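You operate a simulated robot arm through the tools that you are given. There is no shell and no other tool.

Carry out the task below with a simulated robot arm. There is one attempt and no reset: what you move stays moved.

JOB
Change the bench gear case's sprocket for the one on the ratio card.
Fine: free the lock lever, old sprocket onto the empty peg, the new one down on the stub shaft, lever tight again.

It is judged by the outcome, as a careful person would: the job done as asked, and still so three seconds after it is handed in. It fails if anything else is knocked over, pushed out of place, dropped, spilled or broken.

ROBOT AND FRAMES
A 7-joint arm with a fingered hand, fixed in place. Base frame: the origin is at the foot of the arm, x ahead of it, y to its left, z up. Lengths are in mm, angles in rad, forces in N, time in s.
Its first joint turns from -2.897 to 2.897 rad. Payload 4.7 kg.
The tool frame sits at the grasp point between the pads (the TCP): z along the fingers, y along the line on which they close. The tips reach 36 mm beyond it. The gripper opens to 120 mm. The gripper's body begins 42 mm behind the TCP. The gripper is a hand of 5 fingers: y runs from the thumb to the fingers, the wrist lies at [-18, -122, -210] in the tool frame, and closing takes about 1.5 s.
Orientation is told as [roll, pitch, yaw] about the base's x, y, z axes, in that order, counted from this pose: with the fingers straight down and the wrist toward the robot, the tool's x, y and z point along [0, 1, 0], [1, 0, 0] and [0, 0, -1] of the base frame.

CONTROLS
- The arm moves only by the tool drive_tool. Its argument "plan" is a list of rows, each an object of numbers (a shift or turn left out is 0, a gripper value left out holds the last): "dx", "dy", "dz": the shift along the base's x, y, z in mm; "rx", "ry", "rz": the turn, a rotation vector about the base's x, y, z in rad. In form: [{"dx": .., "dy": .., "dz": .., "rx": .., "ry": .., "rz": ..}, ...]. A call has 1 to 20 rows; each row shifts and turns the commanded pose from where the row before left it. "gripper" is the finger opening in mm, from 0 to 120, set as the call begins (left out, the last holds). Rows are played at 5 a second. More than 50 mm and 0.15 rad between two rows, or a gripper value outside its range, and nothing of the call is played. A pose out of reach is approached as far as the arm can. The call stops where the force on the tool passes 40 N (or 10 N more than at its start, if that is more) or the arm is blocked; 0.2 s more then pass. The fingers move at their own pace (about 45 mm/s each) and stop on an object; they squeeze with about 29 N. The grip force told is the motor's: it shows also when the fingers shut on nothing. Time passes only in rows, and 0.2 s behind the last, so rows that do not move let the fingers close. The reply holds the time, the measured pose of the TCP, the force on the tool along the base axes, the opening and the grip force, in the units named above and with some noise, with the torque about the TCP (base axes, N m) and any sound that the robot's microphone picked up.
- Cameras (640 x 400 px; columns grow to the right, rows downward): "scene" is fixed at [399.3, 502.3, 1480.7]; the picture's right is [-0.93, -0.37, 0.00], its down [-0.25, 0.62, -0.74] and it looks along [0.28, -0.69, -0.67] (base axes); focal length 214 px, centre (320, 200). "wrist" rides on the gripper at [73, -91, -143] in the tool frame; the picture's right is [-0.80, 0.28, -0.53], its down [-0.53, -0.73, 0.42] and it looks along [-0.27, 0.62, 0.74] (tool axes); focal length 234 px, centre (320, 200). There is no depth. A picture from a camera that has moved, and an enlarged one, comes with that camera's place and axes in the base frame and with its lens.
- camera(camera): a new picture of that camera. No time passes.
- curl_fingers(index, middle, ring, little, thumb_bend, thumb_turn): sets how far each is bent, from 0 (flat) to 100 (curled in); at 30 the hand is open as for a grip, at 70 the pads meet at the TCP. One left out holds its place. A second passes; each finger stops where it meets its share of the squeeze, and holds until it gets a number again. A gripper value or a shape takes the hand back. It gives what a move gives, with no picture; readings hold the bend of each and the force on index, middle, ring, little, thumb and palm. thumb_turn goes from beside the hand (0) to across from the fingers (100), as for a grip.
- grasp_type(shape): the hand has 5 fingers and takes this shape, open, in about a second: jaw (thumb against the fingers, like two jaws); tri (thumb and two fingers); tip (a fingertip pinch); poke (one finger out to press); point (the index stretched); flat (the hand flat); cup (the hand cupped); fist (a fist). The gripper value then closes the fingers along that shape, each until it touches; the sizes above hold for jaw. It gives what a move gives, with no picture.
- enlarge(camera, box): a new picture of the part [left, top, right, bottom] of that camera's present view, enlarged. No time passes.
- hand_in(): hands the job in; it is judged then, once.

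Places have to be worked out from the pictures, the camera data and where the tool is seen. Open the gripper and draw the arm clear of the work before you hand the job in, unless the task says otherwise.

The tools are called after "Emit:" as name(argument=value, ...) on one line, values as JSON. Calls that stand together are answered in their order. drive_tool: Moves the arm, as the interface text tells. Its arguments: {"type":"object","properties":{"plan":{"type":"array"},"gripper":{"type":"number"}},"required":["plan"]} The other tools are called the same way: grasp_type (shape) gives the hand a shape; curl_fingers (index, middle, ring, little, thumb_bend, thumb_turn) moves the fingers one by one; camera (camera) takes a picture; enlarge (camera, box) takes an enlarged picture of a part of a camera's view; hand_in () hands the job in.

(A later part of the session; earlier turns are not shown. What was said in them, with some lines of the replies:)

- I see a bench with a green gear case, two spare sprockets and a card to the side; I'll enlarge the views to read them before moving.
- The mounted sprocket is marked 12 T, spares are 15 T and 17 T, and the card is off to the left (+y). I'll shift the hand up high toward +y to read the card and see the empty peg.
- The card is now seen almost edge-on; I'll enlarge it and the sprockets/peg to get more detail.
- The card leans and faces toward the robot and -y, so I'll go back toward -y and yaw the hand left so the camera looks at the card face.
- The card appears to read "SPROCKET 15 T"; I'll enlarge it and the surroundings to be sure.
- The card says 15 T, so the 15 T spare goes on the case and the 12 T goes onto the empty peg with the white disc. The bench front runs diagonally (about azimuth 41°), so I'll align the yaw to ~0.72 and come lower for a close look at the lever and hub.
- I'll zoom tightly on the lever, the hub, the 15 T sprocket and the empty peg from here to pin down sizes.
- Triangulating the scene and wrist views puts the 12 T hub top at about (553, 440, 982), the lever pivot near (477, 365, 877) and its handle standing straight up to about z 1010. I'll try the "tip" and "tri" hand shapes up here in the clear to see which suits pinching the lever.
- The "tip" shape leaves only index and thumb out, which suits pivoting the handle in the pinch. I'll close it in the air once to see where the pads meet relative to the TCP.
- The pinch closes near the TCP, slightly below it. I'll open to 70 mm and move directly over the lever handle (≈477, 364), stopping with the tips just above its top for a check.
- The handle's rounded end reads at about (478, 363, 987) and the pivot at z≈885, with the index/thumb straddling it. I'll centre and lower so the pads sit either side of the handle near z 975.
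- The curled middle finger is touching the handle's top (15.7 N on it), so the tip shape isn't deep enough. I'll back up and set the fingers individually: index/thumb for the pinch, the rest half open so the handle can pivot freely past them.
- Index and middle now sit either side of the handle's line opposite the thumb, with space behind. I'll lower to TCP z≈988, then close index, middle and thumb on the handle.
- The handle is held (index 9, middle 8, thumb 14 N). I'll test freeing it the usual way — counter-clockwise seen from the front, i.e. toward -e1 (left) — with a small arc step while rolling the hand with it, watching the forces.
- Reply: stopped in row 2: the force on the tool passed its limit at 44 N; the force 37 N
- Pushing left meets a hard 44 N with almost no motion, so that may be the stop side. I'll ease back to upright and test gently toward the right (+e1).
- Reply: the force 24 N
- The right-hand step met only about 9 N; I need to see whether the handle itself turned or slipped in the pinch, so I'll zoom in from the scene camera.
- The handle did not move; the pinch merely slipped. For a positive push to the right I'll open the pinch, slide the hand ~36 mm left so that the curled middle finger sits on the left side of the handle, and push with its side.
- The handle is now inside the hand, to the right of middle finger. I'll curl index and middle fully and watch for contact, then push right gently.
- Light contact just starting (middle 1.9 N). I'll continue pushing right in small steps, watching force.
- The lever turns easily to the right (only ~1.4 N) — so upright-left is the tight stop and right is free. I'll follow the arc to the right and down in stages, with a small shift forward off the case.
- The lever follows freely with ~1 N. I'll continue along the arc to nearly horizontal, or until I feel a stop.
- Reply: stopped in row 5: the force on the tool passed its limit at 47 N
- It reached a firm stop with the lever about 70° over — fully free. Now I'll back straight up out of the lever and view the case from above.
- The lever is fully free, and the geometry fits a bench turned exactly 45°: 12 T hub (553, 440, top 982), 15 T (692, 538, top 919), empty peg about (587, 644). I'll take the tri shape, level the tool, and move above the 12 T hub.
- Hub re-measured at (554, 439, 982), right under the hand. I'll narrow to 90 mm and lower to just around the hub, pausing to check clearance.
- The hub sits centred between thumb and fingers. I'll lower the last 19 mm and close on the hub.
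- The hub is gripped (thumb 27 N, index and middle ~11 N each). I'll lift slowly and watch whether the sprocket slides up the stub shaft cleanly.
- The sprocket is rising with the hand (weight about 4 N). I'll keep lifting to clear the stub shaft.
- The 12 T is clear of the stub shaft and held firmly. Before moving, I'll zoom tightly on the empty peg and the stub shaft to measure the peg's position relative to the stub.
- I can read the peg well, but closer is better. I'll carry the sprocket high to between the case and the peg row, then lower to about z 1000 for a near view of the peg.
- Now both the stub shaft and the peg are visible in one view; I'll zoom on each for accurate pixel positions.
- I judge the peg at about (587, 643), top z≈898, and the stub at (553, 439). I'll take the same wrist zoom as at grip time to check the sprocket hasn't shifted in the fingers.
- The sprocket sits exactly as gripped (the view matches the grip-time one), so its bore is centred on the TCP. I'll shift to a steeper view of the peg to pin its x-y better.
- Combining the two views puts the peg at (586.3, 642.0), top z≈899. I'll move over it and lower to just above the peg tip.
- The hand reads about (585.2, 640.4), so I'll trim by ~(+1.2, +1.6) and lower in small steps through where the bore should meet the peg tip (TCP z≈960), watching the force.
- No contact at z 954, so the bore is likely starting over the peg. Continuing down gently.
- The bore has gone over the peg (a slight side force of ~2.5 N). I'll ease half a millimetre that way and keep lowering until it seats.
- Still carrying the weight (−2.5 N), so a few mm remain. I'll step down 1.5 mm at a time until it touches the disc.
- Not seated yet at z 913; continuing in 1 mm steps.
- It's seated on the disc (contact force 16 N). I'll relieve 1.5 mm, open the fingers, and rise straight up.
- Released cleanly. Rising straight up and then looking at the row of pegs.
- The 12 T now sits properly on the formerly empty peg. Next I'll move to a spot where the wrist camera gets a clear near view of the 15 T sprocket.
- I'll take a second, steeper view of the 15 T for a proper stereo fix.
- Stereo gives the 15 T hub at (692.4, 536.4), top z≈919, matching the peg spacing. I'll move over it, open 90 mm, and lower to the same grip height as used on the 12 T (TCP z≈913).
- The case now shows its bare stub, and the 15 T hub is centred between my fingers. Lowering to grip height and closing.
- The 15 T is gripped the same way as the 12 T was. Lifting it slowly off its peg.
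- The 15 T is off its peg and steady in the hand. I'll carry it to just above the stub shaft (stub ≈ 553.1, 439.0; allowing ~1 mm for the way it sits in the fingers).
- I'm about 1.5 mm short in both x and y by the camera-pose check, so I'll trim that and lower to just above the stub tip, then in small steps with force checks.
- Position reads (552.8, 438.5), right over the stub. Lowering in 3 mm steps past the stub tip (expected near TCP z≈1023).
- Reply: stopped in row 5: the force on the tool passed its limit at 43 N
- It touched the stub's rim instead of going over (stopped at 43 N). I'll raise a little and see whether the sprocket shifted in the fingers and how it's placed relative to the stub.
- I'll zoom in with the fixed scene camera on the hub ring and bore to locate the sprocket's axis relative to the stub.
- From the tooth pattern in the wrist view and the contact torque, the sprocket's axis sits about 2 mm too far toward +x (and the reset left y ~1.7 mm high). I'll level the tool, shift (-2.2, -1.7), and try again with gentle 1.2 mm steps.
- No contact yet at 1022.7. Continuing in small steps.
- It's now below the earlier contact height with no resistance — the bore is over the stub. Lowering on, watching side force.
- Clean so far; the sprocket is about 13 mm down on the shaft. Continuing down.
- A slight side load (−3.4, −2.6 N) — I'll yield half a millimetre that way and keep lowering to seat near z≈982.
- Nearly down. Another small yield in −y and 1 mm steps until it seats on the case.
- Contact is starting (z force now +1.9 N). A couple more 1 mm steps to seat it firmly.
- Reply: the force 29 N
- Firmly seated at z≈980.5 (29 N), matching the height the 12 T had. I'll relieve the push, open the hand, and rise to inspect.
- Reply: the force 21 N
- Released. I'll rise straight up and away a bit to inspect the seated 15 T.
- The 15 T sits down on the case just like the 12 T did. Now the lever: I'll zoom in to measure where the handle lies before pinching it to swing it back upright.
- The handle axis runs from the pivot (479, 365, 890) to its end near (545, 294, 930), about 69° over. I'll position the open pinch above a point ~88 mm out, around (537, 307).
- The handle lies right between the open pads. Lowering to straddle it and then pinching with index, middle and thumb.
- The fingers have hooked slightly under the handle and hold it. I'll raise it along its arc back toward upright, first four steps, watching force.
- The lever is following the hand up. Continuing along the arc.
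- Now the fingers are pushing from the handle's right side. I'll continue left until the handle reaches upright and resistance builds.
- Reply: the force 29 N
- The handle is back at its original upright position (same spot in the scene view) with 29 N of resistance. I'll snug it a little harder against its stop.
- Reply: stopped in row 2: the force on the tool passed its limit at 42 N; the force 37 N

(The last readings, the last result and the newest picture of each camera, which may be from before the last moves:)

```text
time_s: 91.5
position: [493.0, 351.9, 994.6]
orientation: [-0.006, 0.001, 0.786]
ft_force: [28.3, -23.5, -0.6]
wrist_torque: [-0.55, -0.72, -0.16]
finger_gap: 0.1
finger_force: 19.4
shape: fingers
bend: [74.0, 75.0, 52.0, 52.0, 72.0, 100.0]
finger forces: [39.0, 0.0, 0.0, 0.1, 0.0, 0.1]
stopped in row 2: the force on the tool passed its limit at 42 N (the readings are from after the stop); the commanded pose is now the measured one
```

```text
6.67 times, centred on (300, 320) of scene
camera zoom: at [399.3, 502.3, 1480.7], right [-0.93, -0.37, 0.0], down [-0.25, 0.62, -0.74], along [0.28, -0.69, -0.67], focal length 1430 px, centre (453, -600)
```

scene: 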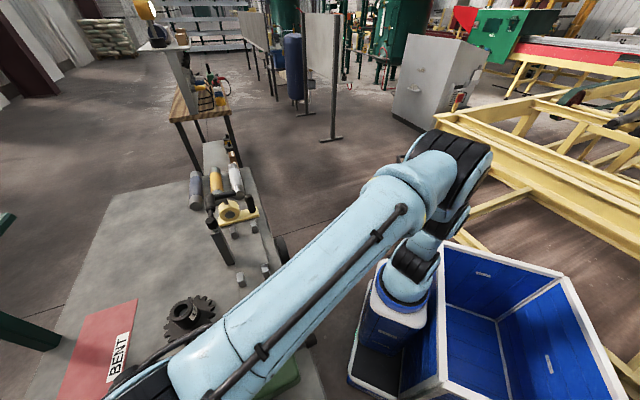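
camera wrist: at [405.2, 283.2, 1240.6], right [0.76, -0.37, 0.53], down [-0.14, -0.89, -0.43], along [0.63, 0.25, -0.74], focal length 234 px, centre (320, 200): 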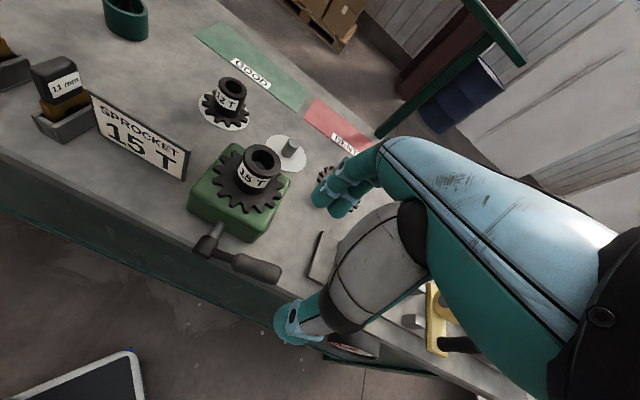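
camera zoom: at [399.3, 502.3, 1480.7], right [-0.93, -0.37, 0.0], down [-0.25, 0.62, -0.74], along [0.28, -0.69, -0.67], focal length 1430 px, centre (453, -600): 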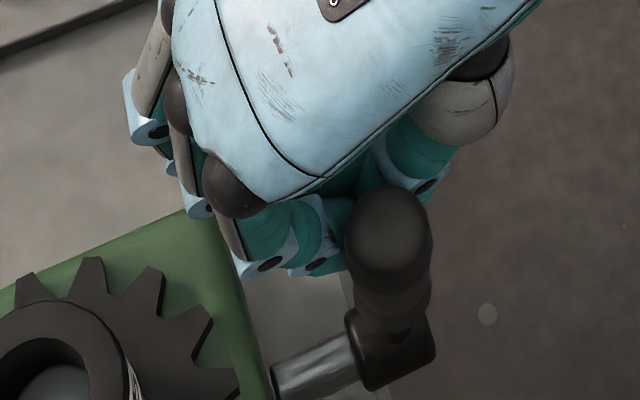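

Snug at 42 N with the handle upright just as it began. I'll back off to the right, then lift away and check that the lever stays put.

Emit:
drive_tool(plan=[{"dx": 3, "dy": -3}, {"dx": 5, "dy": -5}, {"dx": 8, "dy": -8}, {"dx": 5, "dy": -5, "dz": 20}, {"dz": 35}, {"dz": 40}, {"dz": 30}, {}])

Emit:
grasp_type(shape="jaw")

Emit:
camera(camera="wrist")

Emit:
enlarge(camera="scene", box=[270, 290, 330, 350])

```text
time_s: 93.3
position: [509.5, 332.7, 1121.1]
orientation: [-0.002, -0.002, 0.785]
ft_force: [0.6, -0.6, -0.3]
wrist_torque: [-0.03, -0.05, 0.02]
finger_gap: 0.2
finger_force: 0.0
shape: fingers
bend: [74.0, 75.0, 52.0, 52.0, 72.0, 100.0]
finger forces: [0.0, 0.0, 0.0, 0.0, 0.0, 0.0]
```

```text
time_s: 94.2
position: [510.6, 333.6, 1121.4]
orientation: [-0.003, -0.001, 0.787]
ft_force: [0.6, 1.0, 0.9]
wrist_torque: [-0.03, -0.02, 0.01]
finger_gap: 119.6
finger_force: 0.1
shape: jaw
bend: [30.0, 30.0, 30.0, 30.0, 30.0, 98.0]
finger forces: [0.1, 0.0, 0.0, 0.0, 0.1, 0.0]
```

```text
taken
camera wrist: at [393.5, 318.2, 1262.6], right [0.76, -0.37, 0.53], down [-0.14, -0.89, -0.42], along [0.63, 0.25, -0.74], focal length 234 px, centre (320, 200)
```

wrist: 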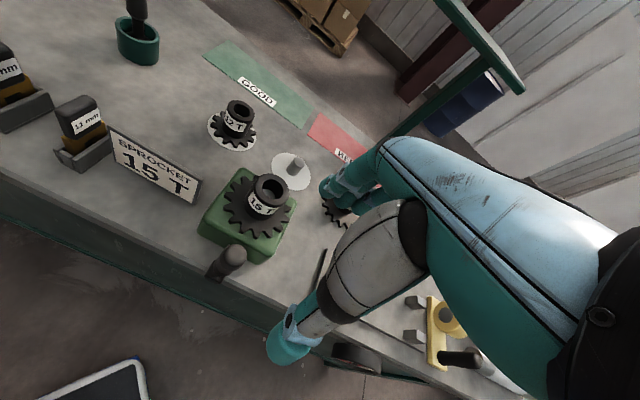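

```text
6.67 times, centred on (300, 320) of scene
camera zoom: at [399.3, 502.3, 1480.7], right [-0.93, -0.37, 0.0], down [-0.25, 0.62, -0.74], along [0.28, -0.69, -0.67], focal length 1430 px, centre (453, -600)
```

zoom: 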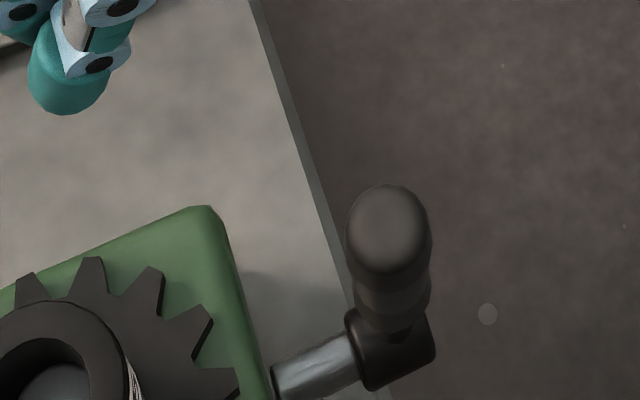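

The lever stays upright on its own. Let me inspect the seated sprockets and surroundings closely before retreating.

Emit:
enlarge(camera="wrist", box=[180, 150, 310, 290])

Emit:
enlarge(camera="wrist", box=[190, 80, 330, 200])

Emit:
enlarge(camera="scene", box=[150, 270, 340, 400])

```text
2.86 times, centred on (245, 220) of wrist
camera zoom: at [393.5, 318.2, 1262.6], right [0.76, -0.37, 0.53], down [-0.14, -0.89, -0.42], along [0.63, 0.25, -0.74], focal length 669 px, centre (534, 143)
```

zoom: 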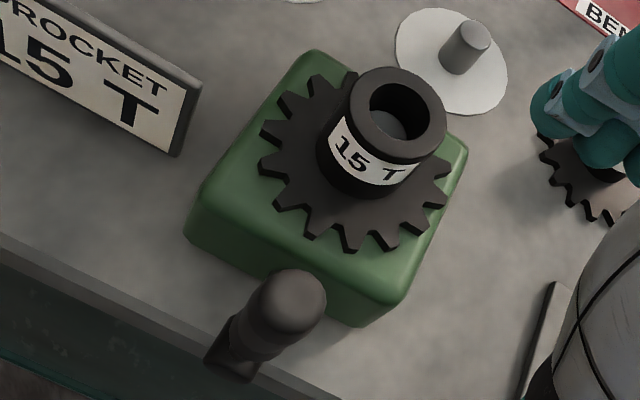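

```text
3.33 times, centred on (260, 140) of wrist
camera zoom: at [393.5, 318.2, 1262.6], right [0.76, -0.37, 0.53], down [-0.14, -0.89, -0.42], along [0.63, 0.25, -0.74], focal length 781 px, centre (520, 400)
```

zoom: 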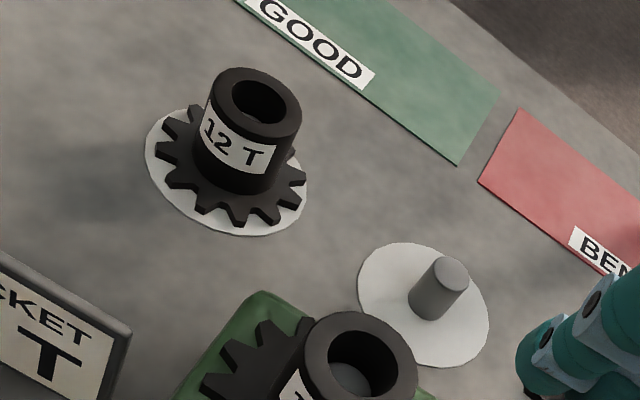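

```text
3.08 times, centred on (245, 335) of scene
camera zoom: at [399.3, 502.3, 1480.7], right [-0.93, -0.37, 0.0], down [-0.25, 0.62, -0.74], along [0.28, -0.69, -0.67], focal length 660 px, centre (551, -215)
```

zoom: 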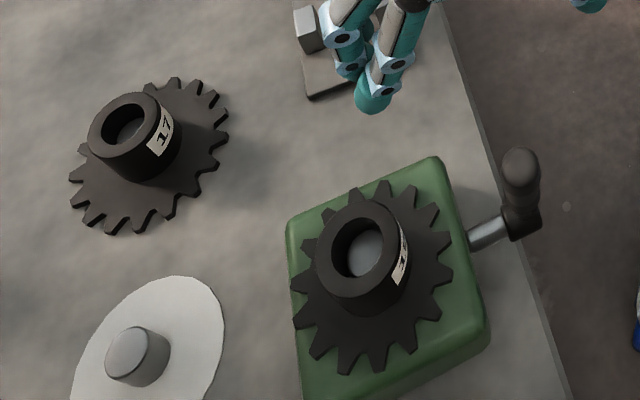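

Everything looks right: 15 T flat on the case, 12 T down on the formerly empty peg, lever upright, nothing else disturbed. I'll draw the open hand up and back clear of the work.

Emit:
drive_tool(plan=[{"dz": 40}, {"dz": 40}, {"dy": -30, "dz": 35}, {"dy": -40, "dz": 35}, {"dx": -5, "dy": -40}, {"dx": -5, "dy": -30}, {}, {}], gripper=120)

Emit:
camera(camera="wrist")

Emit:
enlarge(camera="scene", box=[120, 180, 340, 400])

```text
refused: row 4 steps farther than a row can; nothing moved
```

```text
taken
camera wrist: at [393.5, 318.2, 1262.6], right [0.76, -0.37, 0.53], down [-0.14, -0.89, -0.42], along [0.63, 0.25, -0.74], focal length 234 px, centre (320, 200)
```

wrist: 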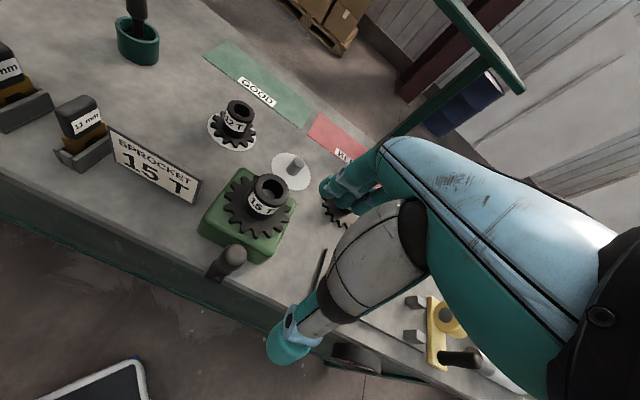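

```text
1.82 times, centred on (230, 290) of scene
camera zoom: at [399.3, 502.3, 1480.7], right [-0.93, -0.37, 0.0], down [-0.25, 0.62, -0.74], along [0.28, -0.69, -0.67], focal length 390 px, centre (484, 36)
```

zoom: 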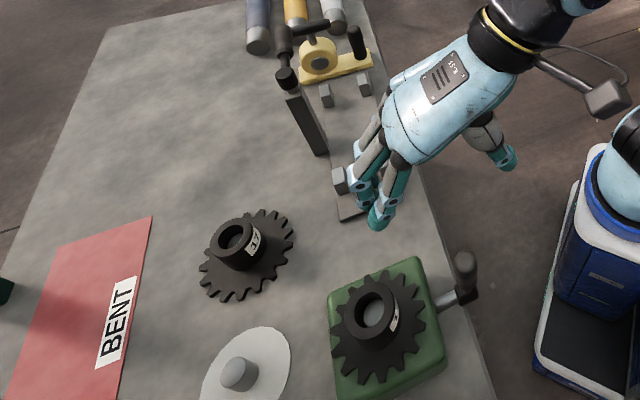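

The retreat was refused for one row being too long; I'll resend it with smaller steps.

Emit:
drive_tool(plan=[{"dz": 35}, {"dz": 35}, {"dy": -25, "dz": 30}, {"dy": -30, "dz": 30}, {"dy": -35, "dz": 20}, {"dx": -5, "dy": -35}, {}, {}], gripper=120)

Emit:
camera(camera="wrist")

Emit:
enlarge(camera="scene", box=[150, 270, 340, 400])

```text
time_s: 96.0
position: [508.1, 207.1, 1268.3]
orientation: [-0.005, -0.002, 0.784]
ft_force: [0.1, -0.1, 0.2]
wrist_torque: [-0.02, 0.04, 0.0]
finger_gap: 119.6
finger_force: 0.1
shape: jaw
bend: [30.0, 30.0, 30.0, 30.0, 30.0, 98.0]
finger forces: [0.0, 0.0, 0.0, 0.0, 0.0, 0.0]
```

```text
taken
camera wrist: at [391.2, 193.3, 1410.0], right [0.76, -0.37, 0.53], down [-0.14, -0.89, -0.42], along [0.63, 0.25, -0.74], focal length 234 px, centre (320, 200)
```

wrist: 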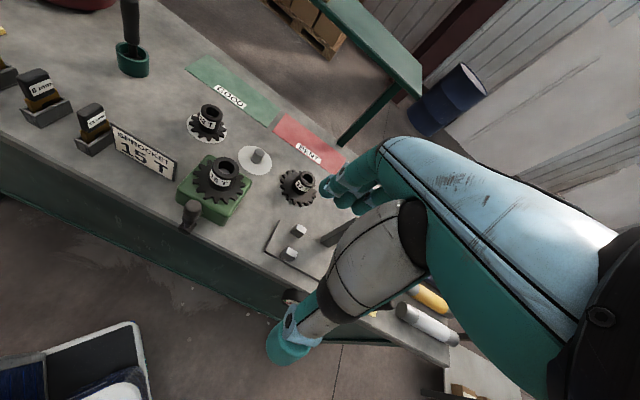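

```text
3.08 times, centred on (245, 335) of scene
camera zoom: at [399.3, 502.3, 1480.7], right [-0.93, -0.37, 0.0], down [-0.25, 0.62, -0.74], along [0.28, -0.69, -0.67], focal length 660 px, centre (551, -215)
```

zoom: 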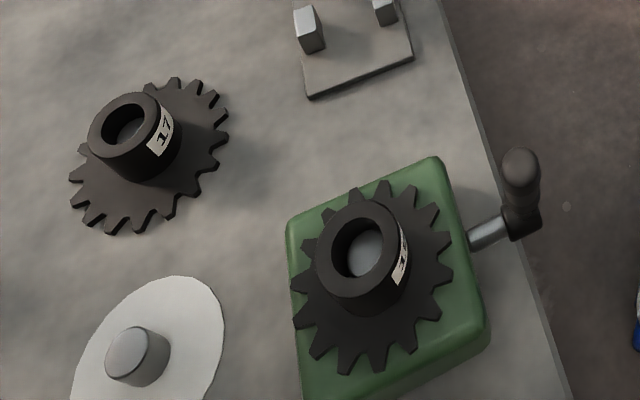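

All states look stable: 15 T on the case, 12 T on the peg, lever upright and tight, hand open and well clear. Handing the job in.

Emit:
hand_in()

```text
The job is handed in.
```

The sprocket swap is finished and handed in. The 15 T named on the ratio card is now on the gear case, and nothing else on the bench looks moved in the last pictures. I haven't been told how it was judged.

- **Old sprocket:** the 12 T is down on the peg that was empty, resting on its white disc.
- **New sprocket:** the 15 T is down on the stub shaft. Its first try caught the shaft's rim and stopped at 43 N. I raised it, shifted about 2 mm and it slid down cleanly. It seated at about the same height as the 12 T did.
- **Lever:** I freed it by swinging it to the right until it reached its stop, then brought it back upright. It is snugged to 42 N against the tight stop and stayed there when I let go.
- **Arm:** the hand is open and drawn back clear of the bench.
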